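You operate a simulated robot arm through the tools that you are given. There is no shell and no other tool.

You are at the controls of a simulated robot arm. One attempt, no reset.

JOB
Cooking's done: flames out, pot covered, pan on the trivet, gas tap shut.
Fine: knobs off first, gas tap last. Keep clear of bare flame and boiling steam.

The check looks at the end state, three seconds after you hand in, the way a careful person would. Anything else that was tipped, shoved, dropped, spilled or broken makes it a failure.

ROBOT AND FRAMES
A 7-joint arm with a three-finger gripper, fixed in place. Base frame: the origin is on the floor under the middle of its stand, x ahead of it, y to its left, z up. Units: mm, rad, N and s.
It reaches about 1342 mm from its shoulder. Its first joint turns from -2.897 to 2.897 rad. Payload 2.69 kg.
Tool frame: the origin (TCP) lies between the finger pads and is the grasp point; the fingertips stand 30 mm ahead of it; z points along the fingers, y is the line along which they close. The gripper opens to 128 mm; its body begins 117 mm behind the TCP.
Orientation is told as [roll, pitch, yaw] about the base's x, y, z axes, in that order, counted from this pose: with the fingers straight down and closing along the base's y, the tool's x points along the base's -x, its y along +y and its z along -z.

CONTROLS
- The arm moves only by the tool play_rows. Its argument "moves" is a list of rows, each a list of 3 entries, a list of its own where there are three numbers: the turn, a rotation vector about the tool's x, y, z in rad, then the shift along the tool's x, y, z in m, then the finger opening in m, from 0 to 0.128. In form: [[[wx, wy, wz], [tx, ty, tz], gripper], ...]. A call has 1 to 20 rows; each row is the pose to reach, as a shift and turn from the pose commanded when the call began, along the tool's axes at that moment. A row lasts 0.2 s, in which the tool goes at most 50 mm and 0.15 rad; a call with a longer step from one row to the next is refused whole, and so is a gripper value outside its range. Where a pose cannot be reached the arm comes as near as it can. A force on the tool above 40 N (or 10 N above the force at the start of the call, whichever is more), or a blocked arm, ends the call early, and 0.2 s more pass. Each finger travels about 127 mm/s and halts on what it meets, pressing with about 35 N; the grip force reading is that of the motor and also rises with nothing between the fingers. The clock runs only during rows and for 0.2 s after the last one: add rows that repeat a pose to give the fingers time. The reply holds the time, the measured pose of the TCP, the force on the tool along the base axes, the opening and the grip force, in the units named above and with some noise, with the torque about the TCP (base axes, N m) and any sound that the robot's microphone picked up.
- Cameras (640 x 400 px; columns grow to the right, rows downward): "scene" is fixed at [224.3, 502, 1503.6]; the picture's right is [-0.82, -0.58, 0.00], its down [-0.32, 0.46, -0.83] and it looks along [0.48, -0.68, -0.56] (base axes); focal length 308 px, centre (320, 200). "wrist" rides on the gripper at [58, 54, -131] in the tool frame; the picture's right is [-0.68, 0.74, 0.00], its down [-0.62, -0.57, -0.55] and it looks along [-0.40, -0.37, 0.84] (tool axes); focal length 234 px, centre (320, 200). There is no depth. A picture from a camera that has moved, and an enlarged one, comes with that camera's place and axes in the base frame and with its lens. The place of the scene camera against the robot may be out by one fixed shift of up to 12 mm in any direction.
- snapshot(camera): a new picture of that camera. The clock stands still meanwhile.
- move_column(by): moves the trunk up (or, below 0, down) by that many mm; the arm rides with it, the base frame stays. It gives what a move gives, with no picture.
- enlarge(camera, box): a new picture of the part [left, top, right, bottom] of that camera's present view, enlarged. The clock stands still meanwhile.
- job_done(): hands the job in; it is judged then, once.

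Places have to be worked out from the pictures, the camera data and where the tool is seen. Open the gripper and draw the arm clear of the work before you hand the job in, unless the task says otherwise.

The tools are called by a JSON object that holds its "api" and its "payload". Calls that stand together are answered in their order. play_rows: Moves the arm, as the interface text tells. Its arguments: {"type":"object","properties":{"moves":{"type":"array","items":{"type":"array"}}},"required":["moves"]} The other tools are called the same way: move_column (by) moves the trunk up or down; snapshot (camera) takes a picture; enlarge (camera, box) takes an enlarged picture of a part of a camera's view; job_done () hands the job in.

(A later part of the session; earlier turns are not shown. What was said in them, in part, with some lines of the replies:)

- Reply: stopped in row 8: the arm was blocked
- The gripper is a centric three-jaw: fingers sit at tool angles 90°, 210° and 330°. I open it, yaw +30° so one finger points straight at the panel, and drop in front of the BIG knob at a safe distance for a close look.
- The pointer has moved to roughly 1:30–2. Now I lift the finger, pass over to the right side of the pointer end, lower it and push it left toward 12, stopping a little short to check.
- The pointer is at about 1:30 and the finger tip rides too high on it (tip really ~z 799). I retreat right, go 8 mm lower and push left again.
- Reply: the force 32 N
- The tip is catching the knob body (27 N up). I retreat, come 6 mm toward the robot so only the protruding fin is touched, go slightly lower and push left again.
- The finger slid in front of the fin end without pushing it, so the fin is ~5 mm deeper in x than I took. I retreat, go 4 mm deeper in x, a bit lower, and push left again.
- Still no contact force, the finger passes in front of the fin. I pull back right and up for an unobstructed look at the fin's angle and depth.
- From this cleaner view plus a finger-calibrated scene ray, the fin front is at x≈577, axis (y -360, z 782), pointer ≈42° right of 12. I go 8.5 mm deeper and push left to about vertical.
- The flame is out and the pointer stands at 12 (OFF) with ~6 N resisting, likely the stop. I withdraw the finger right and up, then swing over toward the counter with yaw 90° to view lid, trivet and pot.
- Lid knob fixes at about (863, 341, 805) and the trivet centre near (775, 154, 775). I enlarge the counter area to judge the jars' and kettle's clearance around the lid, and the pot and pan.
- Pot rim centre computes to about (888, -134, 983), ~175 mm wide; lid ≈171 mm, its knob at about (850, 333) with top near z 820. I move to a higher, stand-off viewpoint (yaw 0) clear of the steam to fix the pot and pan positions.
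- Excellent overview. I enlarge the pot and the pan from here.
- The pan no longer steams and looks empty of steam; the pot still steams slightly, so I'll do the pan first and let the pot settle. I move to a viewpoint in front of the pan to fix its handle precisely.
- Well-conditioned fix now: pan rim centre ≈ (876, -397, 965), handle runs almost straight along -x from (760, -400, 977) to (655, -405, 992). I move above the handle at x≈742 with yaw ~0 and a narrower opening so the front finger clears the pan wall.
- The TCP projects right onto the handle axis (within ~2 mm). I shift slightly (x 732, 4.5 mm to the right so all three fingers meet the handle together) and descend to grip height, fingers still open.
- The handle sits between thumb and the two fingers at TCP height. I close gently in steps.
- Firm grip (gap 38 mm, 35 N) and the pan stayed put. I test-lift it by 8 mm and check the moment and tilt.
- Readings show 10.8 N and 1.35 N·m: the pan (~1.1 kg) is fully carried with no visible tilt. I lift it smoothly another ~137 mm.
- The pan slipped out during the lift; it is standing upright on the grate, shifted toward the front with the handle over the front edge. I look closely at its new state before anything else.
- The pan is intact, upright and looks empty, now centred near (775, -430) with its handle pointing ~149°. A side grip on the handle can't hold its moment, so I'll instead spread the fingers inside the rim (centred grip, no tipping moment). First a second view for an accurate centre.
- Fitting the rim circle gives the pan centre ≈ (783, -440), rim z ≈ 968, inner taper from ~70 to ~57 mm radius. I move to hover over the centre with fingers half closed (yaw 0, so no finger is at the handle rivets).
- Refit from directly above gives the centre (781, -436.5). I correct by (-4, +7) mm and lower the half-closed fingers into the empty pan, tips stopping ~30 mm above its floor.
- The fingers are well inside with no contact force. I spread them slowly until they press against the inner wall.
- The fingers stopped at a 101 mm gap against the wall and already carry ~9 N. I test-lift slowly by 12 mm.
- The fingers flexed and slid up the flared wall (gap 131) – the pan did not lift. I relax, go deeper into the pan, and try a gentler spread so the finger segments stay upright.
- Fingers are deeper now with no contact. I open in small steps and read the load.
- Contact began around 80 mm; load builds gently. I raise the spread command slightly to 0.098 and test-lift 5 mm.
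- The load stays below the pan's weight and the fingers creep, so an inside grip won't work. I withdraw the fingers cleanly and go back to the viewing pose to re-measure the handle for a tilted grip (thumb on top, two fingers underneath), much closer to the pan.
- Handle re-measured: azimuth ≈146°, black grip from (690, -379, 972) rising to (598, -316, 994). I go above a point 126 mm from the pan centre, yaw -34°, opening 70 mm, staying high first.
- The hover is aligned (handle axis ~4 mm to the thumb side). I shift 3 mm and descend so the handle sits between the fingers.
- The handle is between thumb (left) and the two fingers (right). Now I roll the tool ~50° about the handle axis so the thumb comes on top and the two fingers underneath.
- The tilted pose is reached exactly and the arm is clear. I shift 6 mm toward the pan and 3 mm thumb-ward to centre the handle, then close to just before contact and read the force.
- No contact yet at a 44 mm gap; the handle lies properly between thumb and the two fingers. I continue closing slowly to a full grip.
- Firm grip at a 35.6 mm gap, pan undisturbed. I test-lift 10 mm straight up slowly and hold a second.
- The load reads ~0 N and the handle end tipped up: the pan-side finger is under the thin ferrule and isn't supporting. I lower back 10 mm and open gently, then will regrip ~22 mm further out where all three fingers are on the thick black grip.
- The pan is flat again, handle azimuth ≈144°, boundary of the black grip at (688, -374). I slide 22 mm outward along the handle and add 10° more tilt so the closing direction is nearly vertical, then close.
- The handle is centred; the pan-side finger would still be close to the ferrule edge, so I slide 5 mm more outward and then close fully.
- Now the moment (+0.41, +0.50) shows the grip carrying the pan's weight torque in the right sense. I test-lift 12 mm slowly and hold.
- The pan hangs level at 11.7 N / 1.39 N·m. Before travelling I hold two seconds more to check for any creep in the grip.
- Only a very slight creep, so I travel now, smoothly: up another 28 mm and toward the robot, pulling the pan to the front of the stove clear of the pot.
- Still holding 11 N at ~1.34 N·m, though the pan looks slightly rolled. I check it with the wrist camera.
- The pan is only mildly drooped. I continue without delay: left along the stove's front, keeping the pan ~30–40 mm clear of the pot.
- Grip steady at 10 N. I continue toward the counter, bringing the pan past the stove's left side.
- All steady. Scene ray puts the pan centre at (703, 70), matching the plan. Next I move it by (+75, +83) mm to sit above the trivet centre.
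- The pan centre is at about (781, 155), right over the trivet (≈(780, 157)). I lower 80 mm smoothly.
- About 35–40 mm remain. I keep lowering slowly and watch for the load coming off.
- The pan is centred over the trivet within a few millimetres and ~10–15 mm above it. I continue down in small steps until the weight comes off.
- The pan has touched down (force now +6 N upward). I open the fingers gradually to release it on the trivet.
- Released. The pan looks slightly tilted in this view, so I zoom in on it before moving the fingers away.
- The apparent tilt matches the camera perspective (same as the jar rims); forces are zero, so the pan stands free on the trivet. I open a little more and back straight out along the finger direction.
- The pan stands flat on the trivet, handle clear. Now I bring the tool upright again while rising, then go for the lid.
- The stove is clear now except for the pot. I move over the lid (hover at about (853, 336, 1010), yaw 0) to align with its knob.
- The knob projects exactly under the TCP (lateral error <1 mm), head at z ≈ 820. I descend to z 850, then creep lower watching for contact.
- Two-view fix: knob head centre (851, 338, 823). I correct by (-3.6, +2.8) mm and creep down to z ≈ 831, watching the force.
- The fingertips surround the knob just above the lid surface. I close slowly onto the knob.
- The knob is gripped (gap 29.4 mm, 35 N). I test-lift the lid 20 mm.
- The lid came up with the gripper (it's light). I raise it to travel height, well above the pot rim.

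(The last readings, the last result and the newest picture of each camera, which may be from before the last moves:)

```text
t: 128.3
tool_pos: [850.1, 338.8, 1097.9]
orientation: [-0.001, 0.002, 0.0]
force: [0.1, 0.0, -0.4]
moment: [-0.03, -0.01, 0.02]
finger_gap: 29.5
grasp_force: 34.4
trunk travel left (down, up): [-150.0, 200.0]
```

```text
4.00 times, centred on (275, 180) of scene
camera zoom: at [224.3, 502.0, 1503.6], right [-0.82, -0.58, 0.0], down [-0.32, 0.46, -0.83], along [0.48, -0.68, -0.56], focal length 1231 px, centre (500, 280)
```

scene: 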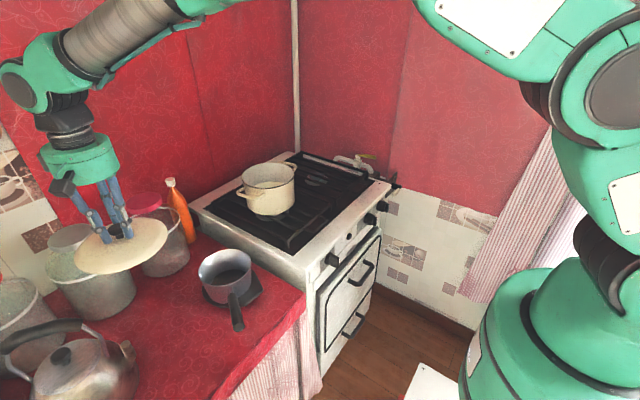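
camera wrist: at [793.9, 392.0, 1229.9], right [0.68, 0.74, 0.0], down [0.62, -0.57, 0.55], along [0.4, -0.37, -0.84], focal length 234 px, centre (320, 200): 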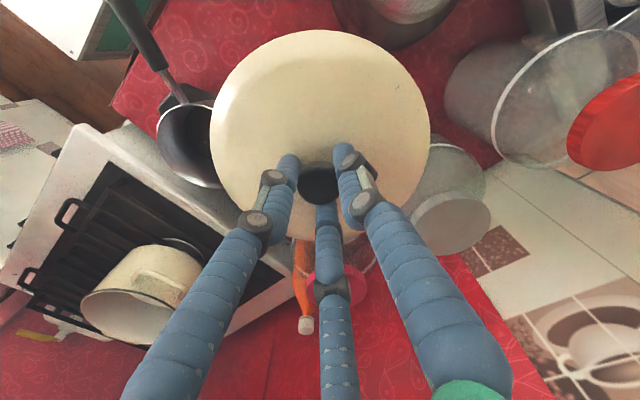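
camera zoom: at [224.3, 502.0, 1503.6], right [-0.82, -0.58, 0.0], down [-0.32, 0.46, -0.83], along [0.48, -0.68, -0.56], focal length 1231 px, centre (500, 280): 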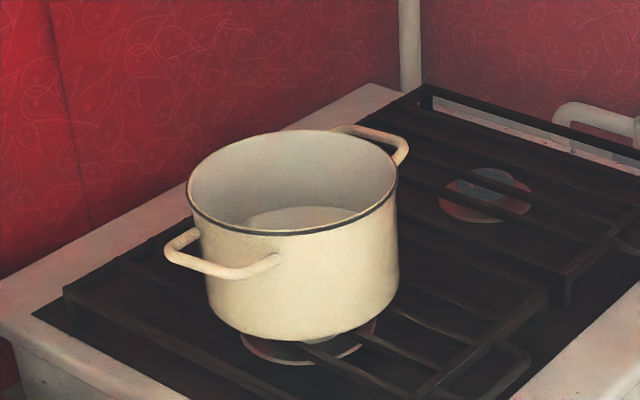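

Lid is level and centred in the gripper, and the pot no longer steams. I carry the lid across at this height to above the pot centre (≈(875, -127)).

{"api": "play_rows", "payload": {"moves": [[[0, 0, 0], [-0.0003, -0.006, 0], 0.0], [[0, 0, 0], [-0.0011, -0.02, 0], 0.0], [[0, 0, 0], [-0.0023, -0.042, 0], 0.0], [[0, 0, 0], [-0.0038, -0.07, 0], 0.0], [[0, 0, 0], [-0.0054, -0.1, 0], 0.0], [[0, 0, 0], [-0.007, -0.13, 0], 0.0], [[0, 0, 0], [-0.0086, -0.16, 0], 0.0], [[0, 0, 0], [-0.0102, -0.19, 0], 0.0], [[0, 0, 0], [-0.0118, -0.22, 0], 0.0], [[0, 0, 0], [-0.0134, -0.25, 0], 0.0], [[0, 0, 0], [-0.015, -0.28, 0], 0.0], [[0, 0, 0], [-0.0166, -0.31, 0], 0.0], [[0, 0, 0], [-0.0182, -0.34, 0], 0.0], [[0, 0, 0], [-0.0198, -0.37, 0], 0.0], [[0, 0, 0], [-0.0215, -0.4, 0], 0.0], [[0, 0, 0], [-0.023, -0.428, 0], 0.0], [[0, 0, 0], [-0.024, -0.448, 0], 0.0], [[0, 0, 0], [-0.0247, -0.46, 0], 0.0], [[0, 0, 0], [-0.025, -0.466, 0], 0.0], [[0, 0, 0], [-0.025, -0.466, 0], 0.0]]}}

{"api": "snapshot", "payload": {"camera": "scene"}}

{"api": "enlarge", "payload": {"camera": "scene", "box": [210, 90, 330, 230]}}

{"api": "snapshot", "payload": {"camera": "wrist"}}

```text
t: 132.5
tool_pos: [874.3, -128.6, 1100.4]
orientation: [0.001, 0.002, 0.0]
force: [0.3, 0.1, -1.5]
moment: [0.01, 0.0, -0.02]
finger_gap: 29.7
grasp_force: 34.7
trunk travel left (down, up): [-150.0, 200.0]
```

```text
taken
```

scene: 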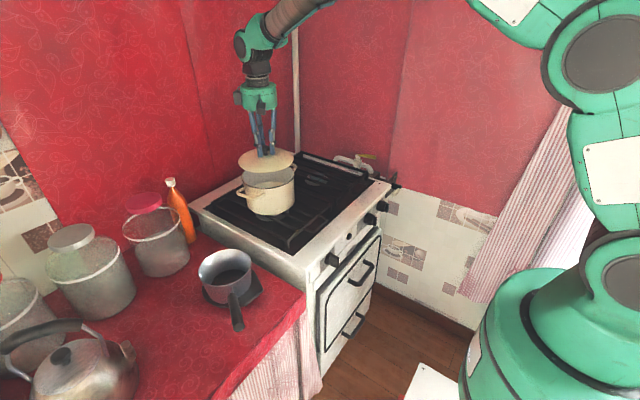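

```text
2.86 times, centred on (270, 160) of scene
camera zoom: at [224.3, 502.0, 1503.6], right [-0.82, -0.58, 0.0], down [-0.32, 0.46, -0.83], along [0.48, -0.68, -0.56], focal length 879 px, centre (463, 314)
```

zoom: 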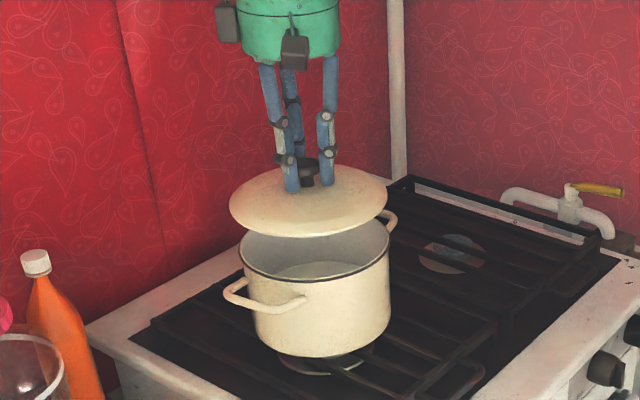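

```text
taken
camera wrist: at [818.3, -75.4, 1231.2], right [0.68, 0.74, 0.0], down [0.62, -0.57, 0.55], along [0.4, -0.37, -0.84], focal length 234 px, centre (320, 200)
```

wrist: 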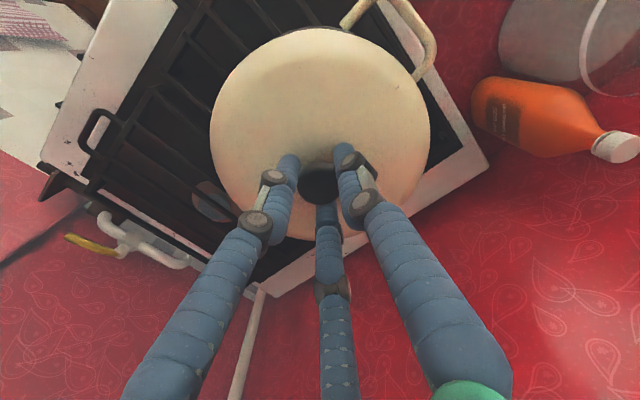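

Lid and pot rims line up within ~2–3 mm in the scene view. I lower 45 mm, then creep until contact.

{"api": "play_rows", "payload": {"moves": [[[0, 0, 0], [0, 0, 0.004], 0.0], [[0, 0, 0], [0, 0, 0.011], 0.0], [[0, 0, 0], [0, 0, 0.02], 0.0], [[0, 0, 0], [0, 0, 0.029], 0.0], [[0, 0, 0], [0, 0, 0.037], 0.0], [[0, 0, 0], [0, 0, 0.042], 0.0], [[0, 0, 0], [0, 0, 0.045], 0.0], [[0, 0, 0], [0, 0, 0.045], 0.0]]}}

{"api": "enlarge", "payload": {"camera": "scene", "box": [210, 120, 330, 230]}}

{"api": "snapshot", "payload": {"camera": "wrist"}}

```text
t: 134.3
tool_pos: [875.6, -127.9, 1055.9]
orientation: [0.001, -0.002, -0.002]
force: [0.9, -1.7, 8.3]
moment: [-0.4, -0.51, 0.03]
finger_gap: 29.7
grasp_force: 35.2
trunk travel left (down, up): [-150.0, 200.0]
```

```text
3.64 times, centred on (270, 175) of scene
camera zoom: at [224.3, 502.0, 1503.6], right [-0.82, -0.58, 0.0], down [-0.32, 0.46, -0.83], along [0.48, -0.68, -0.56], focal length 1119 px, centre (502, 291)
```

zoom: 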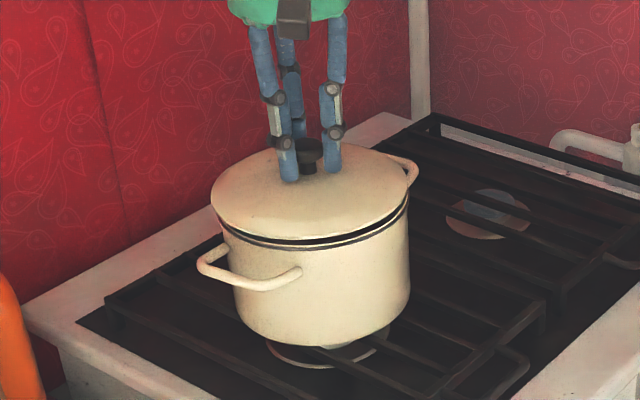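

```text
taken
camera wrist: at [818.6, -75.0, 1186.5], right [0.68, 0.74, 0.0], down [0.61, -0.56, 0.55], along [0.4, -0.37, -0.84], focal length 234 px, centre (320, 200)
```

wrist: 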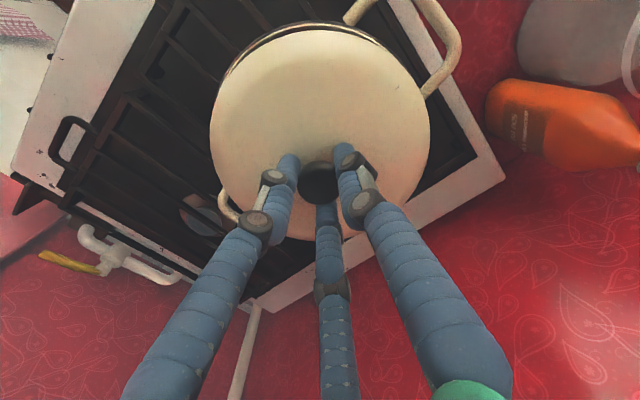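

Contact at z 1056: the moment says the far-right edge touches first, and the wrist view shows the pot rim peeking ~4–5 mm at the near-left side. I lift 6 mm, shift the lid by (-3.3, +3) mm and lower again.

{"api": "play_rows", "payload": {"moves": [[[0, 0, 0], [0, 0, -0.004], 0.0], [[0, 0, 0], [0.0015, 0.0015, -0.007], 0.0], [[0, 0, 0], [0.0033, 0.003, -0.007], 0.0], [[0, 0, 0], [0.0033, 0.003, -0.004], 0.0], [[0, 0, 0], [0.0033, 0.003, -0.001], 0.0], [[0, 0, 0], [0.0033, 0.003, 0.001], 0.0], [[0, 0, 0], [0.0033, 0.003, 0.001], 0.0]]}}

{"api": "enlarge", "payload": {"camera": "scene", "box": [210, 120, 330, 230]}}

{"api": "enlarge", "payload": {"camera": "wrist", "box": [190, 0, 450, 160]}}

```text
t: 135.9
tool_pos: [871.7, -126.1, 1052.9]
orientation: [-0.001, 0.002, -0.001]
force: [-0.4, 0.0, -0.7]
moment: [-0.01, -0.02, 0.02]
finger_gap: 30.0
grasp_force: 35.0
trunk travel left (down, up): [-150.0, 200.0]
```

```text
3.64 times, centred on (270, 175) of scene
camera zoom: at [224.3, 502.0, 1503.6], right [-0.82, -0.58, 0.0], down [-0.32, 0.46, -0.83], along [0.48, -0.68, -0.56], focal length 1119 px, centre (502, 291)
```

zoom: 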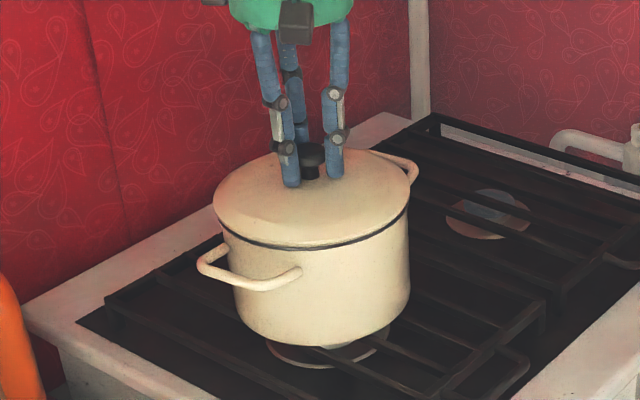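

```text
2.46 times, centred on (320, 80) of wrist
camera zoom: at [814.5, -73.0, 1183.9], right [0.68, 0.74, 0.0], down [0.62, -0.57, 0.55], along [0.4, -0.37, -0.84], focal length 576 px, centre (320, 495)
```

zoom: 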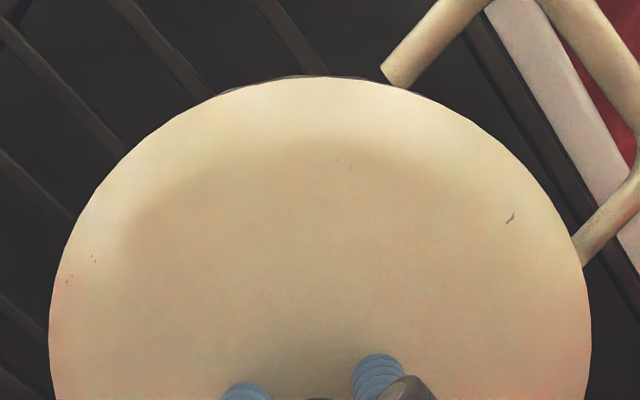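

Now it goes lower without contact and the rim is nearly hidden all round. I creep down further until it seats.

{"api": "play_rows", "payload": {"moves": [[[0, 0, 0], [0.0007, 0.0007, 0.002], 0.0], [[0, 0, 0], [0.0007, 0.0007, 0.004], 0.0], [[0, 0, 0], [0.0007, 0.0007, 0.006], 0.0], [[0, 0, 0], [0.0007, 0.0007, 0.0075], 0.0], [[0, 0, 0], [0.0007, 0.0007, 0.0075], 0.0]]}}

{"api": "enlarge", "payload": {"camera": "scene", "box": [210, 120, 330, 230]}}

{"api": "enlarge", "payload": {"camera": "wrist", "box": [190, 0, 450, 160]}}

```text
t: 137.1
tool_pos: [870.2, -124.7, 1048.3]
orientation: [-0.001, -0.005, 0.0]
force: [0.8, 1.9, 26.9]
moment: [0.02, 0.05, 0.02]
finger_gap: 29.7
grasp_force: 35.2
trunk travel left (down, up): [-150.0, 200.0]
```

```text
3.64 times, centred on (270, 175) of scene
camera zoom: at [224.3, 502.0, 1503.6], right [-0.82, -0.58, 0.0], down [-0.32, 0.46, -0.83], along [0.48, -0.68, -0.56], focal length 1119 px, centre (502, 291)
```

zoom: 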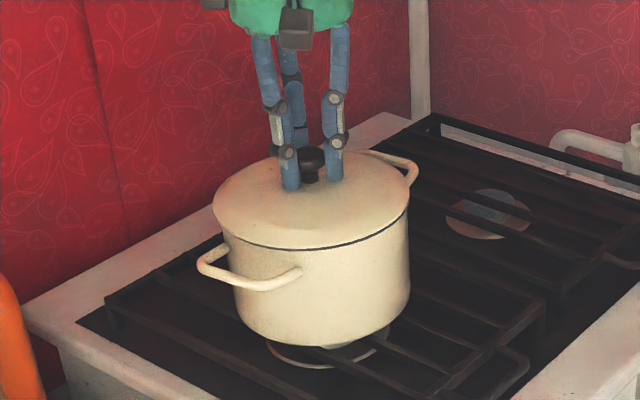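

```text
2.46 times, centred on (320, 80) of wrist
camera zoom: at [813.4, -71.6, 1180.3], right [0.68, 0.74, 0.0], down [0.61, -0.56, 0.55], along [0.41, -0.37, -0.83], focal length 576 px, centre (320, 495)
```

zoom: 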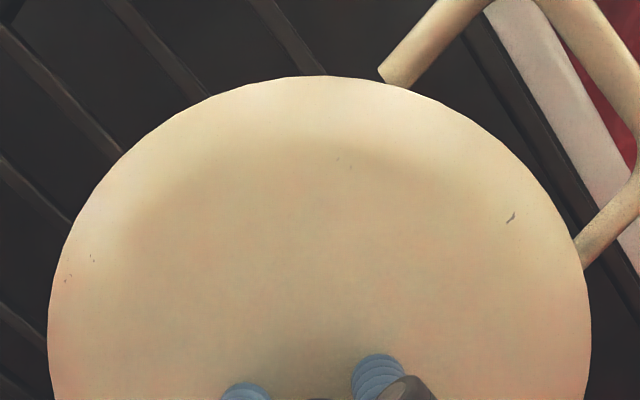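

The lid is seated evenly (27 N with no moment). I relieve the pressure by ~2.5 mm, then open the fingers.

{"api": "play_rows", "payload": {"moves": [[[0, 0, 0], [0, 0, -0.0015], 0.0], [[0, 0, 0], [0, 0, -0.0025], 0.0], [[0, 0, 0], [0, 0, -0.0025], 0.015], [[0, 0, 0], [0, 0, -0.0025], 0.028], [[0, 0, 0], [0, 0, -0.0025], 0.034], [[0, 0, 0], [0, 0, -0.0025], 0.042], [[0, 0, 0], [0, 0, -0.0025], 0.055], [[0, 0, 0], [0, 0, -0.0025], 0.07], [[0, 0, 0], [0, 0, -0.0025], 0.08], [[0, 0, 0], [0, 0, -0.0025], 0.08]]}}

{"api": "enlarge", "payload": {"camera": "scene", "box": [210, 120, 330, 230]}}

{"api": "snapshot", "payload": {"camera": "wrist"}}

```text
t: 139.3
tool_pos: [871.3, -125.3, 1048.6]
orientation: [-0.001, 0.001, -0.001]
force: [0.1, -0.4, 0.1]
moment: [0.01, 0.02, 0.0]
finger_gap: 80.0
grasp_force: 0.0
trunk travel left (down, up): [-150.0, 200.0]
```

```text
3.64 times, centred on (270, 175) of scene
camera zoom: at [224.3, 502.0, 1503.6], right [-0.82, -0.58, 0.0], down [-0.32, 0.46, -0.83], along [0.48, -0.68, -0.56], focal length 1119 px, centre (502, 291)
```

zoom: 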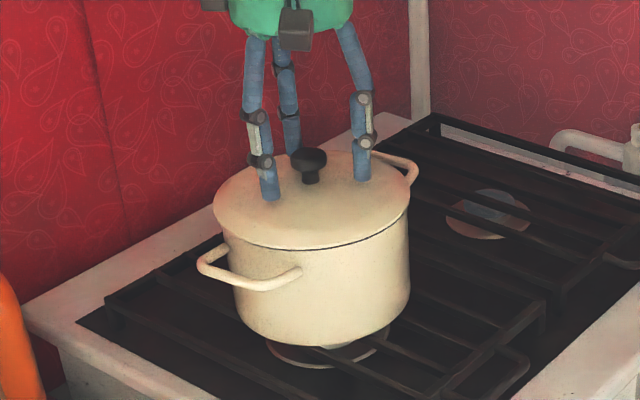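

```text
taken
camera wrist: at [814.6, -72.3, 1179.2], right [0.68, 0.74, 0.0], down [0.62, -0.57, 0.55], along [0.4, -0.37, -0.84], focal length 234 px, centre (320, 200)
```

wrist: 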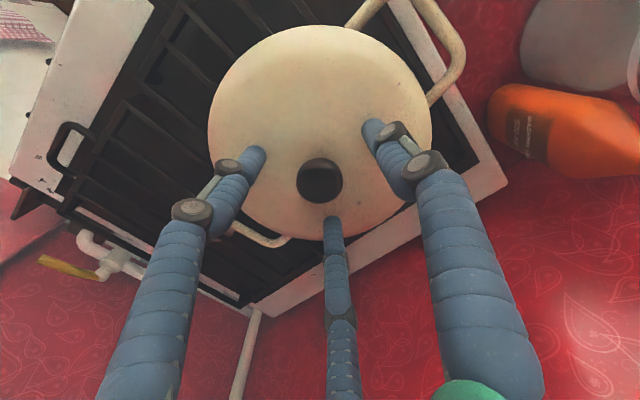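

The lid stays seated and free of the fingers. I rise straight up, then move to a viewpoint over the gas tap.

{"api": "play_rows", "payload": {"moves": [[[0, 0, 0], [0, 0, -0.012], 0.08], [[0, 0, 0], [0, 0, -0.04], 0.08], [[0, 0, 0], [0, 0, -0.08], 0.09], [[0, 0, 0], [0, 0, -0.12], 0.1], [[0, 0, -0.052], [0.0221, -0.0325, -0.12], 0.128], [[0, 0, -0.105], [0.0442, -0.065, -0.12], 0.128], [[0, 0, -0.157], [0.0663, -0.0975, -0.12], 0.128], [[0, 0, -0.21], [0.0884, -0.13, -0.12], 0.128], [[0, 0, -0.262], [0.1105, -0.1625, -0.12], 0.128], [[0, 0, -0.314], [0.1326, -0.195, -0.12], 0.128], [[0, 0, -0.367], [0.1547, -0.2275, -0.12], 0.128], [[0, 0, -0.419], [0.1768, -0.26, -0.12], 0.128], [[0, 0, -0.471], [0.1989, -0.2925, -0.12], 0.128], [[0, 0, -0.524], [0.221, -0.325, -0.12], 0.128], [[0, 0, -0.524], [0.221, -0.325, -0.12], 0.128]]}}

{"api": "snapshot", "payload": {"camera": "wrist"}}

{"api": "enlarge", "payload": {"camera": "wrist", "box": [170, 110, 350, 270]}}

{"api": "enlarge", "payload": {"camera": "scene", "box": [210, 120, 420, 280]}}

{"api": "enlarge", "payload": {"camera": "scene", "box": [330, 140, 420, 210]}}

```text
t: 142.5
tool_pos: [652.7, -451.4, 1168.3]
orientation: [0.0, 0.0, 0.524]
force: [-0.1, -0.5, -0.2]
moment: [0.09, 0.0, 0.0]
finger_gap: 127.9
grasp_force: 0.1
trunk travel left (down, up): [-150.0, 200.0]
```

```text
taken
camera wrist: at [575.4, -435.1, 1299.3], right [0.22, 0.98, 0.0], down [0.82, -0.18, 0.55], along [0.53, -0.12, -0.84], focal length 234 px, centre (320, 200)
```

wrist: 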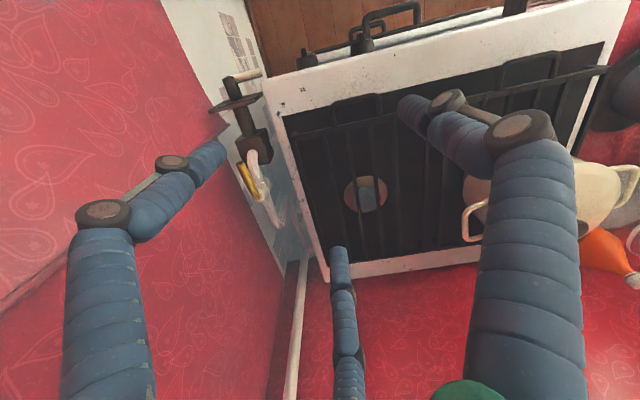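

```text
2.50 times, centred on (260, 190) of wrist
camera zoom: at [575.4, -435.1, 1299.3], right [0.22, 0.98, 0.0], down [0.82, -0.18, 0.55], along [0.53, -0.12, -0.84], focal length 585 px, centre (470, 225)
```

zoom: 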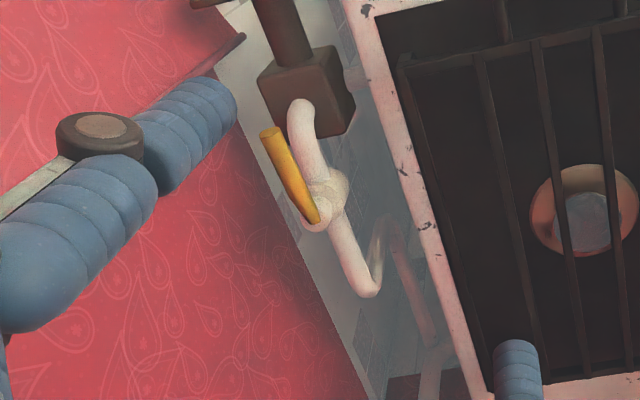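

```text
2.50 times, centred on (315, 200) of scene
camera zoom: at [224.3, 502.0, 1503.6], right [-0.82, -0.58, 0.0], down [-0.32, 0.46, -0.83], along [0.48, -0.68, -0.56], focal length 769 px, centre (332, 200)
```

zoom: 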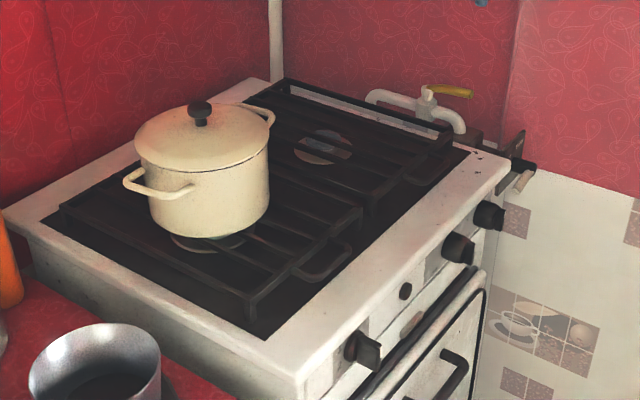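

```text
5.71 times, centred on (375, 175) of scene
camera zoom: at [224.3, 502.0, 1503.6], right [-0.82, -0.58, 0.0], down [-0.32, 0.46, -0.83], along [0.48, -0.68, -0.56], focal length 1759 px, centre (6, 343)
```

zoom: 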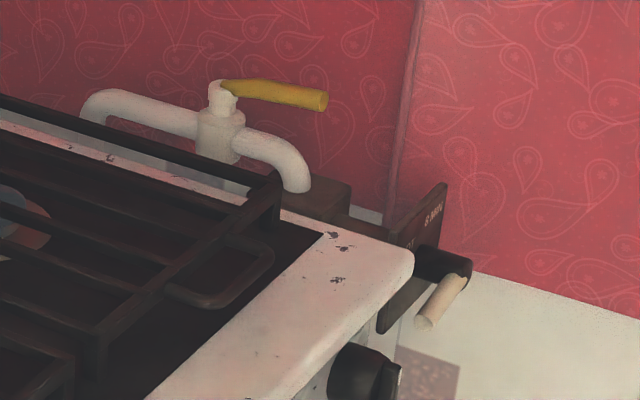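

Everything else is in place: lid on pot, pan on trivet, burners off. The yellow tap lever runs from pivot ≈(804, -620, 885) to tip ≈(718, -616, 905), parallel to the pipe, i.e. open; it must be swung 90° toward the stove. I go to hover with one finger (yaw -60°) placed just behind the lever near its tip.

{"api": "play_rows", "payload": {"moves": [[[0, 0, 0.131], [-0.001, -0.0119, 0.014], 0.128], [[0, 0, 0.262], [-0.0019, -0.0238, 0.028], 0.128], [[0, 0, 0.393], [-0.0029, -0.0356, 0.042], 0.128], [[0, 0, 0.524], [-0.0039, -0.0475, 0.056], 0.128], [[0, 0, 0.655], [-0.0048, -0.0594, 0.07], 0.128], [[0, 0, 0.786], [-0.0058, -0.0713, 0.084], 0.128], [[0, 0, 0.917], [-0.0068, -0.0831, 0.098], 0.128], [[0, 0, 1.048], [-0.0077, -0.095, 0.112], 0.128], [[0, 0, 1.179], [-0.0087, -0.1069, 0.126], 0.128], [[0, 0, 1.31], [-0.0097, -0.1188, 0.14], 0.128], [[0, 0, 1.441], [-0.0106, -0.1306, 0.154], 0.128], [[0, 0, 1.571], [-0.0116, -0.1425, 0.168], 0.128], [[0, 0, 1.571], [-0.0116, -0.1425, 0.168], 0.128]]}}

{"api": "snapshot", "payload": {"camera": "wrist"}}

{"api": "enlarge", "payload": {"camera": "scene", "box": [320, 60, 440, 200]}}

```text
t: 145.3
tool_pos: [730.8, -567.8, 1000.9]
orientation: [-0.001, 0.0, -1.05]
force: [-0.2, -0.3, 1.4]
moment: [0.01, 0.03, 0.02]
finger_gap: 128.2
grasp_force: 0.2
trunk travel left (down, up): [-150.0, 200.0]
```

```text
taken
camera wrist: at [750.1, -491.1, 1132.2], right [0.98, -0.22, 0.0], down [-0.18, -0.82, 0.55], along [-0.12, -0.54, -0.84], focal length 234 px, centre (320, 200)
```

wrist: 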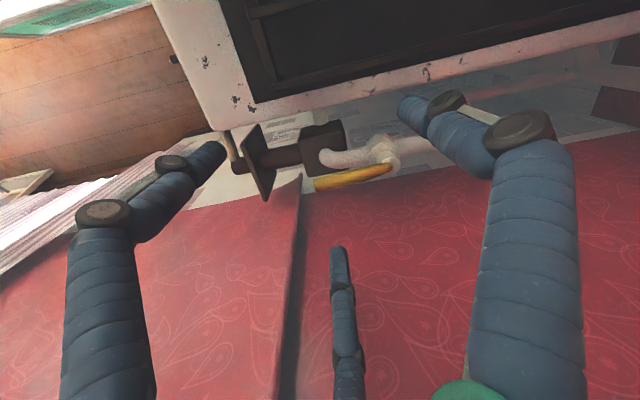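

```text
2.86 times, centred on (380, 130) of scene
camera zoom: at [224.3, 502.0, 1503.6], right [-0.82, -0.58, 0.0], down [-0.32, 0.46, -0.83], along [0.48, -0.68, -0.56], focal length 879 px, centre (149, 400)
```

zoom: 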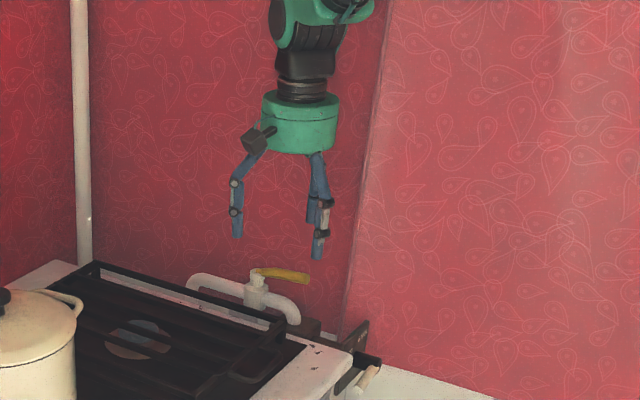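

Both views agree: pivot (802.5, -620, 886), tip (717, -616, 903); my finger is ~10 mm behind the lever near its tip. I descend 79 mm beside it, with force monitoring.

{"api": "play_rows", "payload": {"moves": [[[0, 0, 0], [0, 0, 0.02], 0.128], [[0, 0, 0], [0, 0, 0.04], 0.128], [[0, 0, 0], [0, 0, 0.055], 0.128], [[0, 0, 0], [0, 0, 0.068], 0.128], [[0, 0, 0], [0, 0, 0.078], 0.128], [[0, 0, 0], [0, 0, 0.078], 0.128]]}}

{"api": "snapshot", "payload": {"camera": "wrist"}}

{"api": "enlarge", "payload": {"camera": "scene", "box": [320, 100, 420, 200]}}

```text
t: 146.7
tool_pos: [732.5, -568.9, 922.7]
orientation: [0.0, -0.001, -1.046]
force: [0.6, -0.3, -0.1]
moment: [0.02, 0.02, 0.0]
finger_gap: 128.0
grasp_force: 0.1
trunk travel left (down, up): [-150.0, 200.0]
```

```text
taken
camera wrist: at [750.6, -491.2, 1052.9], right [0.98, -0.22, 0.0], down [-0.18, -0.82, 0.55], along [-0.12, -0.54, -0.84], focal length 234 px, centre (320, 200)
```

wrist: 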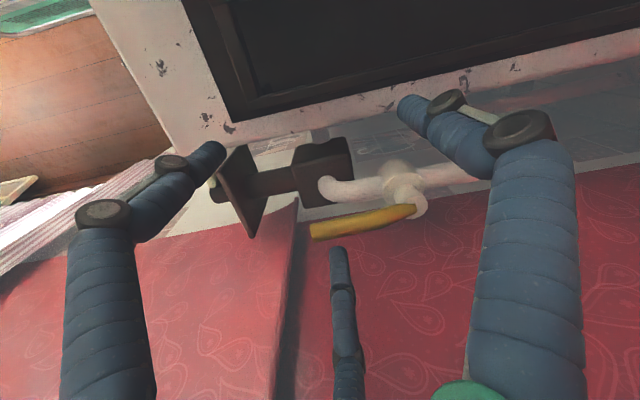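

```text
4.00 times, centred on (370, 150) of scene
camera zoom: at [224.3, 502.0, 1503.6], right [-0.82, -0.58, 0.0], down [-0.32, 0.46, -0.83], along [0.48, -0.68, -0.56], focal length 1231 px, centre (120, 400)
```

zoom: 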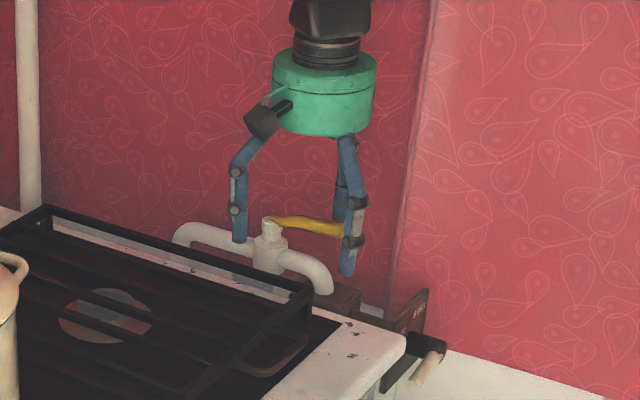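

The finger is behind the lever. I tilt the tool slightly (≈8.6°) so this finger sits lower than the other two (which must clear the grate), then push the lever toward the stove along its arc for the first ~30°.

{"api": "play_rows", "payload": {"moves": [[[-0.025, 0.0433, 0], [0, 0, -0.001], 0.128], [[-0.05, 0.0867, 0], [0, 0, -0.002], 0.128], [[-0.075, 0.13, 0], [0, 0, -0.003], 0.128], [[-0.075, 0.13, 0], [0.0052, 0.003, -0.003], 0.128], [[-0.075, 0.13, 0], [0.0106, 0.0056, -0.003], 0.128], [[-0.075, 0.13, 0], [0.0162, 0.008, -0.003], 0.128], [[-0.075, 0.13, 0], [0.0218, 0.0103, -0.003], 0.128], [[-0.075, 0.13, 0], [0.0267, 0.0137, -0.003], 0.128], [[-0.075, 0.13, 0], [0.0314, 0.0176, -0.003], 0.128], [[-0.075, 0.13, 0], [0.0359, 0.0218, -0.003], 0.128], [[-0.075, 0.13, 0], [0.0359, 0.0218, -0.003], 0.128]]}}

{"api": "snapshot", "payload": {"camera": "wrist"}}

{"api": "enlarge", "payload": {"camera": "scene", "box": [320, 100, 420, 200]}}

```text
t: 149.1
tool_pos: [732.9, -524.2, 925.6]
orientation: [0.074, 0.128, -1.043]
force: [-0.4, -0.2, -0.7]
moment: [0.01, 0.01, -0.01]
finger_gap: 128.1
grasp_force: 0.1
trunk travel left (down, up): [-150.0, 200.0]
```

```text
taken
camera wrist: at [751.3, -468.1, 1066.1], right [0.98, -0.22, -0.03], down [-0.18, -0.89, 0.42], along [-0.12, -0.41, -0.91], focal length 234 px, centre (320, 200)
```

wrist: 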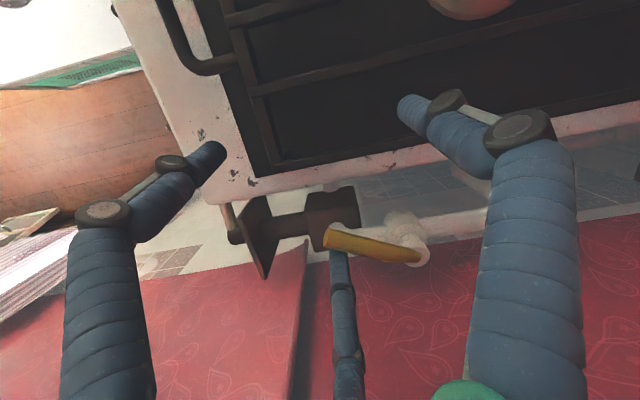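

```text
4.00 times, centred on (370, 150) of scene
camera zoom: at [224.3, 502.0, 1503.6], right [-0.82, -0.58, 0.0], down [-0.32, 0.46, -0.83], along [0.48, -0.68, -0.56], focal length 1231 px, centre (120, 400)
```

zoom: 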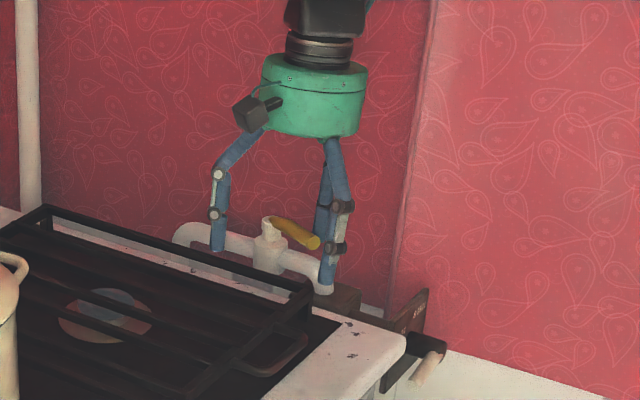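

The lever is following (about 27° so far) with negligible force. I continue along the arc to bring it perpendicular to the pipe.

{"api": "play_rows", "payload": {"moves": [[[0, 0, 0], [0.0041, 0.0047, 0.0009], 0.128], [[0, 0, 0], [0.008, 0.0098, 0.0018], 0.128], [[0, 0, 0], [0.0109, 0.0151, 0.0025], 0.128], [[0, 0, 0], [0.0135, 0.0211, 0.0033], 0.128], [[0, 0, 0], [0.0159, 0.0269, 0.0041], 0.128], [[0, 0, 0], [0.0176, 0.0325, 0.0047], 0.128], [[0, 0, 0], [0.0186, 0.039, 0.0053], 0.128], [[0, 0, 0], [0.0193, 0.0452, 0.0058], 0.128], [[0, 0, 0], [0.0195, 0.0512, 0.0063], 0.128], [[0, 0, 0], [0.0188, 0.0576, 0.0067], 0.128], [[0, 0, 0], [0.0179, 0.0638, 0.0071], 0.128], [[0, 0, 0], [0.0166, 0.0697, 0.0073], 0.128], [[0, 0, 0], [0.0166, 0.0697, 0.0073], 0.128]]}}

{"api": "snapshot", "payload": {"camera": "wrist"}}

{"api": "enlarge", "payload": {"camera": "scene", "box": [320, 100, 420, 200]}}

```text
t: 151.9
tool_pos: [783.7, -476.4, 926.0]
orientation: [0.073, 0.131, -1.041]
force: [0.1, -0.7, 0.2]
moment: [0.0, 0.02, -0.04]
finger_gap: 127.9
grasp_force: 0.1
trunk travel left (down, up): [-150.0, 200.0]
```

```text
taken
camera wrist: at [802.5, -420.0, 1066.9], right [0.98, -0.22, -0.03], down [-0.18, -0.89, 0.42], along [-0.12, -0.4, -0.91], focal length 234 px, centre (320, 200)
```

wrist: 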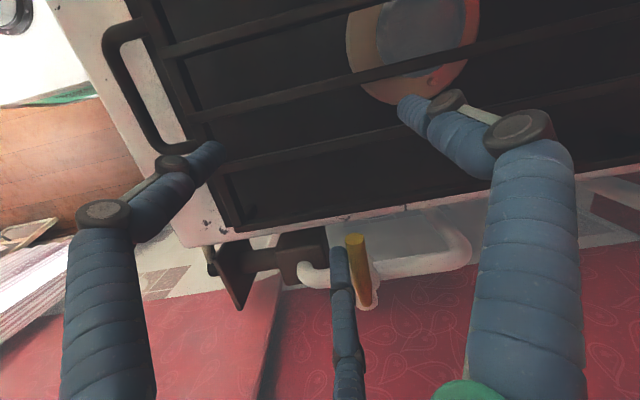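

```text
4.00 times, centred on (370, 150) of scene
camera zoom: at [224.3, 502.0, 1503.6], right [-0.82, -0.58, 0.0], down [-0.32, 0.46, -0.83], along [0.48, -0.68, -0.56], focal length 1231 px, centre (120, 400)
```

zoom: 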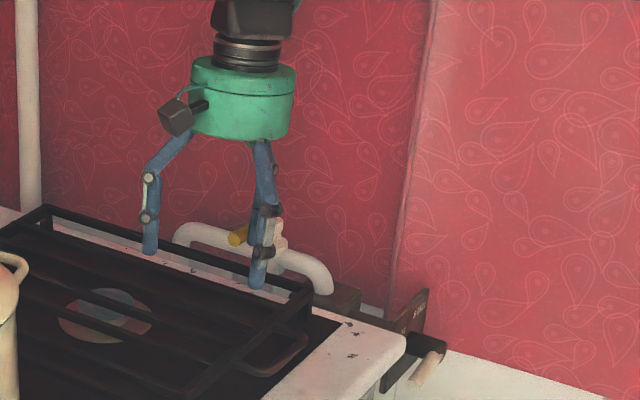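

The lever now points straight at the stove, perpendicular to the pipe (tip ≈ (802, -534)). I nudge 4 mm further to feel whether it has reached its stop.

{"api": "play_rows", "payload": {"moves": [[[0, 0, 0], [-0.0007, 0.0012, 0], 0.128], [[0, 0, 0], [-0.0013, 0.0023, 0], 0.128], [[0, 0, 0], [-0.002, 0.0035, 0], 0.128], [[0, 0, 0], [-0.002, 0.0035, 0], 0.128]]}}

{"api": "enlarge", "payload": {"camera": "wrist", "box": [260, 180, 500, 330]}}

```text
t: 152.9
tool_pos: [785.6, -476.3, 925.0]
orientation: [0.073, 0.131, -1.044]
force: [-34.3, -1.5, 8.1]
moment: [-0.6, 0.63, -2.38]
finger_gap: 128.2
grasp_force: 0.1
trunk travel left (down, up): [-150.0, 200.0]
```

```text
2.67 times, centred on (380, 255) of wrist
camera zoom: at [804.4, -420.2, 1066.6], right [0.98, -0.22, -0.03], down [-0.18, -0.89, 0.42], along [-0.12, -0.4, -0.91], focal length 624 px, centre (160, 53)
```

zoom: 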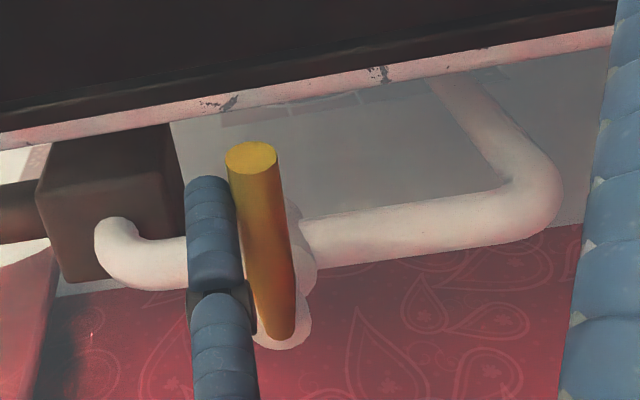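

A firm -34 N reaction with the lever not moving: it is at its shut stop, perpendicular to the pipe. I back the finger off 10 mm, rise and level the tool.

{"api": "play_rows", "payload": {"moves": [[[0, 0, 0], [0.0025, -0.0043, 0], 0.128], [[0, 0, 0], [0.006, -0.0104, 0], 0.128], [[0, 0, 0], [0.0079, -0.0093, -0.0148], 0.128], [[0, 0, 0], [0.0111, -0.0074, -0.0396], 0.128], [[0, 0, 0], [0.0163, -0.0045, -0.0791], 0.128], [[0.025, -0.0433, 0], [0.0214, -0.0016, -0.1187], 0.128], [[0.05, -0.0867, 0], [0.0265, 0.0014, -0.1583], 0.128], [[0.075, -0.13, 0], [0.0291, 0.0028, -0.178], 0.128], [[0.075, -0.13, 0], [0.0291, 0.0028, -0.178], 0.128]]}}

{"api": "snapshot", "payload": {"camera": "wrist"}}

{"api": "enlarge", "payload": {"camera": "scene", "box": [320, 120, 420, 200]}}

{"api": "snapshot", "payload": {"camera": "scene"}}

```text
t: 154.9
tool_pos: [776.7, -474.6, 1105.0]
orientation: [0.0, -0.001, -1.048]
force: [-0.2, -0.7, 0.0]
moment: [-0.04, 0.0, 0.03]
finger_gap: 128.2
grasp_force: 0.0
trunk travel left (down, up): [-150.0, 200.0]
```

```text
taken
camera wrist: at [794.9, -398.7, 1237.1], right [0.98, -0.22, 0.0], down [-0.18, -0.82, 0.55], along [-0.12, -0.54, -0.84], focal length 234 px, centre (320, 200)
```

wrist: 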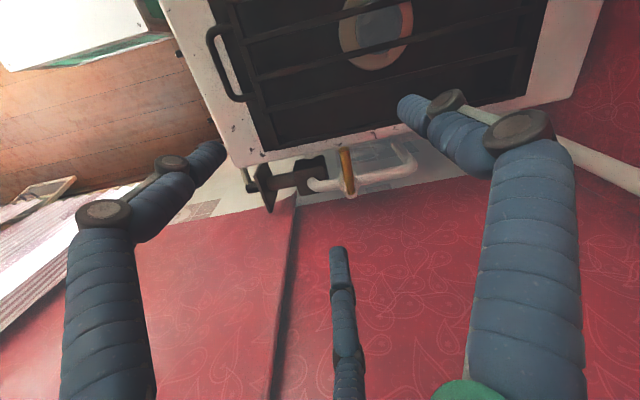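

```text
5.00 times, centred on (370, 160) of scene
camera zoom: at [224.3, 502.0, 1503.6], right [-0.82, -0.58, 0.0], down [-0.32, 0.46, -0.83], along [0.48, -0.68, -0.56], focal length 1539 px, centre (70, 400)
```

zoom: 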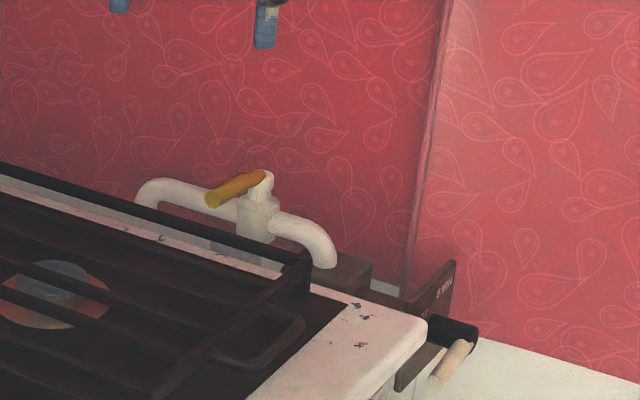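

```text
taken
```

scene: 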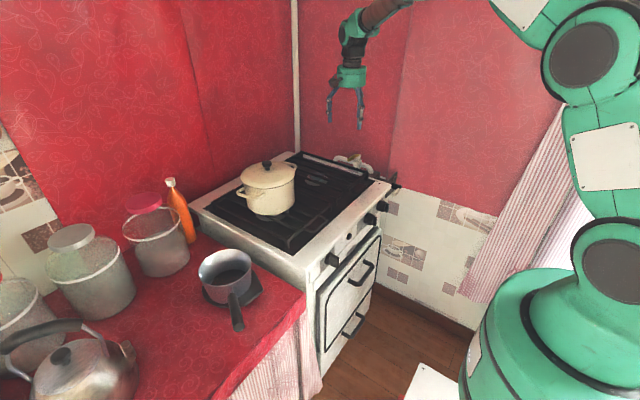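

The tap lever is clearly across the pipe. Now I check the knobs once more from the front: I move to a viewing pose ahead of the panel.

{"api": "play_rows", "payload": {"moves": [[[0, 0, -0.131], [0.0196, -0.0182, 0.0088], 0.128], [[0, 0, -0.262], [0.0392, -0.0364, 0.0175], 0.128], [[0, 0, -0.393], [0.0588, -0.0547, 0.0263], 0.128], [[0, 0, -0.524], [0.0783, -0.0729, 0.035], 0.128], [[0, 0, -0.655], [0.0979, -0.0911, 0.0438], 0.128], [[0, 0, -0.786], [0.1175, -0.1093, 0.0525], 0.128], [[0, 0, -0.917], [0.1371, -0.1275, 0.0613], 0.128], [[0, 0, -1.048], [0.1567, -0.1457, 0.07], 0.128], [[0, 0, -1.179], [0.1763, -0.164, 0.0788], 0.128], [[0, 0, -1.31], [0.1958, -0.1822, 0.0875], 0.128], [[0, 0, -1.441], [0.2154, -0.2004, 0.0963], 0.128], [[0, 0, -1.572], [0.235, -0.2186, 0.105], 0.128], [[0, 0, -1.572], [0.235, -0.2186, 0.105], 0.128]]}}

{"api": "snapshot", "payload": {"camera": "wrist"}}

{"api": "enlarge", "payload": {"camera": "wrist", "box": [230, 160, 380, 260]}}

{"api": "enlarge", "payload": {"camera": "wrist", "box": [130, 190, 290, 320]}}

```text
t: 157.7
tool_pos: [465.3, -380.9, 1001.4]
orientation: [-0.001, 0.001, 0.525]
force: [-0.6, 1.1, 0.3]
moment: [-0.01, -0.04, -0.01]
finger_gap: 128.0
grasp_force: 0.0
trunk travel left (down, up): [-150.0, 200.0]
```

```text
taken
camera wrist: at [389.4, -363.5, 1132.7], right [0.22, 0.98, 0.0], down [0.82, -0.18, 0.55], along [0.54, -0.12, -0.84], focal length 234 px, centre (320, 200)
```

wrist: 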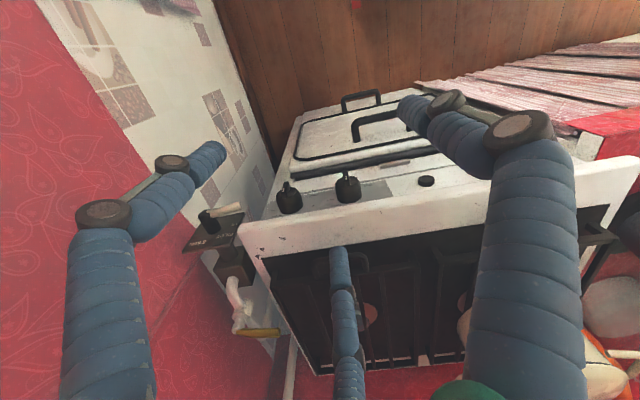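

```text
4.00 times, centred on (305, 210) of wrist
camera zoom: at [389.4, -363.5, 1132.7], right [0.22, 0.98, 0.0], down [0.82, -0.18, 0.55], along [0.54, -0.12, -0.84], focal length 937 px, centre (380, 160)
```

zoom: 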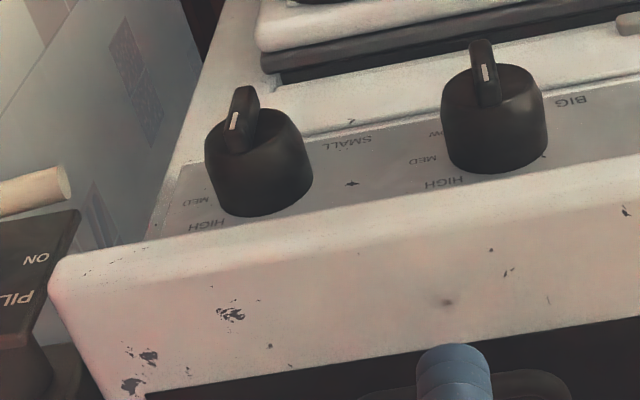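

```text
3.08 times, centred on (210, 255) of wrist
camera zoom: at [389.4, -363.5, 1132.7], right [0.22, 0.98, 0.0], down [0.82, -0.18, 0.55], along [0.54, -0.12, -0.84], focal length 720 px, centre (658, 31)
```

zoom: 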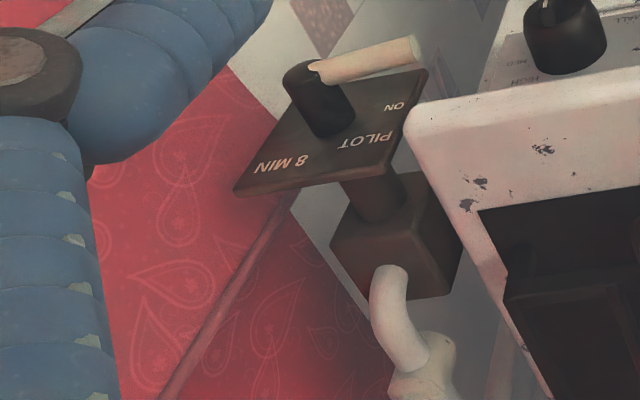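

Both burner knobs stand vertical with their marks at OFF. I take a closer look at the labelled plate next to the stove and at the left knob to be sure nothing else there matters.

{"api": "enlarge", "payload": {"camera": "wrist", "box": [175, 190, 255, 260]}}

{"api": "enlarge", "payload": {"camera": "scene", "box": [375, 160, 415, 200]}}

{"api": "enlarge", "payload": {"camera": "scene", "box": [315, 235, 365, 285]}}

```text
5.71 times, centred on (215, 225) of wrist
camera zoom: at [389.4, -363.5, 1132.7], right [0.22, 0.98, 0.0], down [0.82, -0.18, 0.55], along [0.54, -0.12, -0.84], focal length 1338 px, centre (920, 57)
```

zoom: 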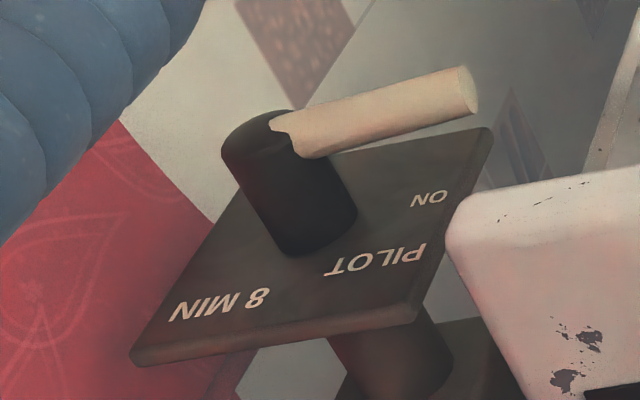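

```text
10.00 times, centred on (395, 180) of scene
camera zoom: at [224.3, 502.0, 1503.6], right [-0.82, -0.58, 0.0], down [-0.32, 0.46, -0.83], along [0.48, -0.68, -0.56], focal length 3078 px, centre (-430, 400)
```

zoom: 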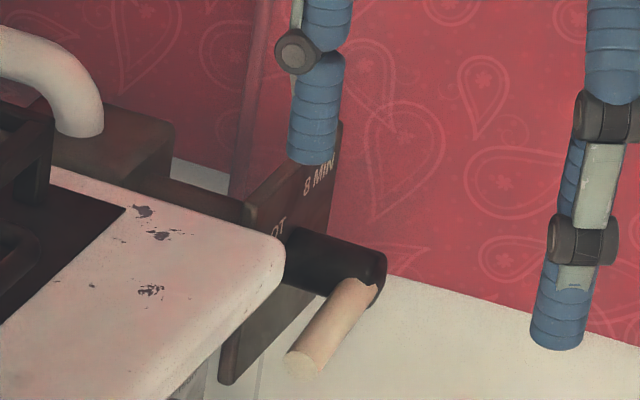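

```text
8.00 times, centred on (340, 260) of scene
camera zoom: at [224.3, 502.0, 1503.6], right [-0.82, -0.58, 0.0], down [-0.32, 0.46, -0.83], along [0.48, -0.68, -0.56], focal length 2462 px, centre (160, -280)
```

zoom: 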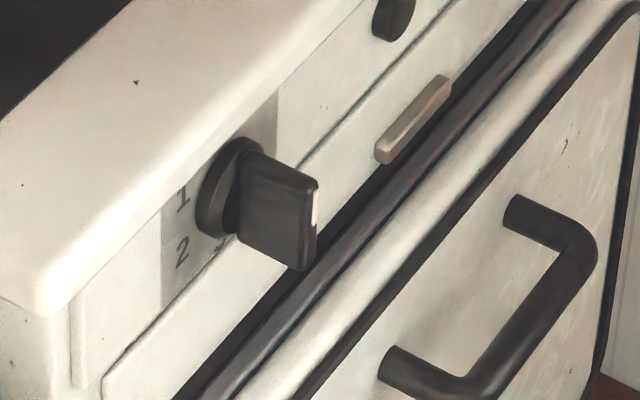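

Left knob is at 0, both burners OFF, tap lever shut, lid seated and pan on the trivet; the labelled plate is a separate fixture I leave alone. I now draw the open gripper back and up, clear of the work, and take a last look.

{"api": "play_rows", "payload": {"moves": [[[0, 0, 0], [-0.0003, 0.0154, -0.0298], 0.128], [[0, 0, 0], [-0.0006, 0.0309, -0.0597], 0.128], [[0, 0, 0], [-0.0009, 0.0463, -0.0895], 0.128], [[0, 0, 0], [-0.0011, 0.0617, -0.1193], 0.128], [[0, 0, 0], [-0.0014, 0.0772, -0.1492], 0.128], [[0, 0, 0], [-0.0017, 0.0926, -0.179], 0.128], [[0, 0, 0], [-0.0017, 0.0926, -0.179], 0.128]]}}

{"api": "snapshot", "payload": {"camera": "scene"}}

{"api": "enlarge", "payload": {"camera": "scene", "box": [170, 130, 400, 330]}}

{"api": "enlarge", "payload": {"camera": "scene", "box": [180, 230, 290, 340]}}

```text
t: 159.3
tool_pos: [424.9, -300.2, 1178.2]
orientation: [0.0, 0.001, 0.527]
force: [-0.7, 0.8, 1.2]
moment: [-0.03, -0.04, 0.02]
finger_gap: 128.0
grasp_force: 0.0
trunk travel left (down, up): [-150.0, 200.0]
```

```text
taken
```

scene: 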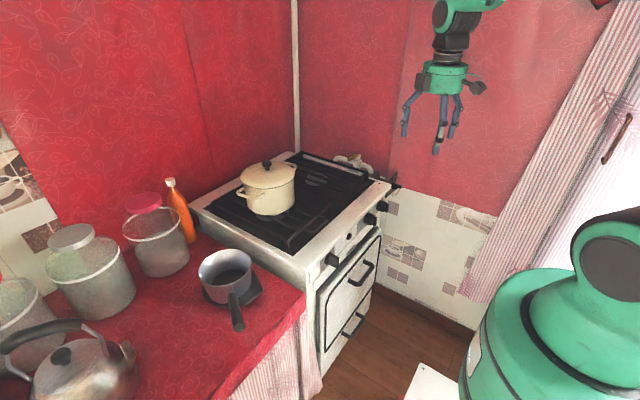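

```text
2.00 times, centred on (285, 230) of scene
camera zoom: at [224.3, 502.0, 1503.6], right [-0.82, -0.58, 0.0], down [-0.32, 0.46, -0.83], along [0.48, -0.68, -0.56], focal length 616 px, centre (390, 140)
```

zoom: 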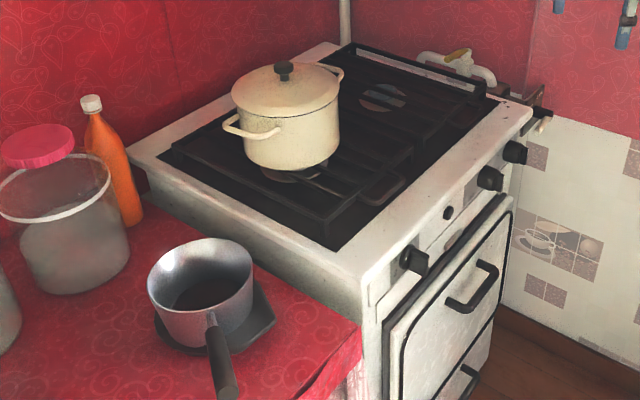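

```text
3.64 times, centred on (235, 285) of scene
camera zoom: at [224.3, 502.0, 1503.6], right [-0.82, -0.58, 0.0], down [-0.32, 0.46, -0.83], along [0.48, -0.68, -0.56], focal length 1119 px, centre (629, -109)
```

zoom: 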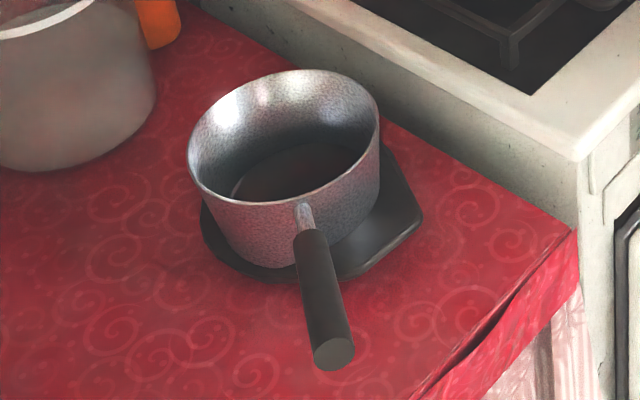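

Final view: no flame, lid seated on the pot, pan standing fully on the trivet, tap lever across the pipe, knobs at OFF, nothing else disturbed, arm clear and open. I hand the job in.

{"api": "job_done", "payload": {}}

```text
The job is handed in.
```

I've handed the job in, and the last pictures show all four parts of the end state done. The pan did slip out of the gripper once along the way.

- **Flames:** the BIG burner knob went from LOW to OFF and its flame is out. The SMALL knob and the left-hand knob were already off, and I left them alone.
- **Pot:** the lid is on the pot and sits evenly all round. The pot had stopped steaming before I lowered it.
- **Pan:** it stands flat on the trivet, roughly 10 mm off centre but with its whole base on the trivet.
- **Gas tap:** I shut the yellow lever last. It is now across the pipe and hard against its stop.

- **Pan slip:** on my first try at lifting the pan by its handle it slipped and dropped back onto the grate. It landed upright, looked empty, and showed no damage. I gripped it a different way to carry it over.
- **Labelled lever left as is:** a wooden lever next to the stove, on a plate marked "ON / PILOT / 8 MIN", still points at ON. I took it for a separate fixture and treated the yellow lever as the gas tap, so if that lever was the tap you meant, it is still on.

The arm is drawn back with the gripper open, and I saw nothing else knocked or moved.
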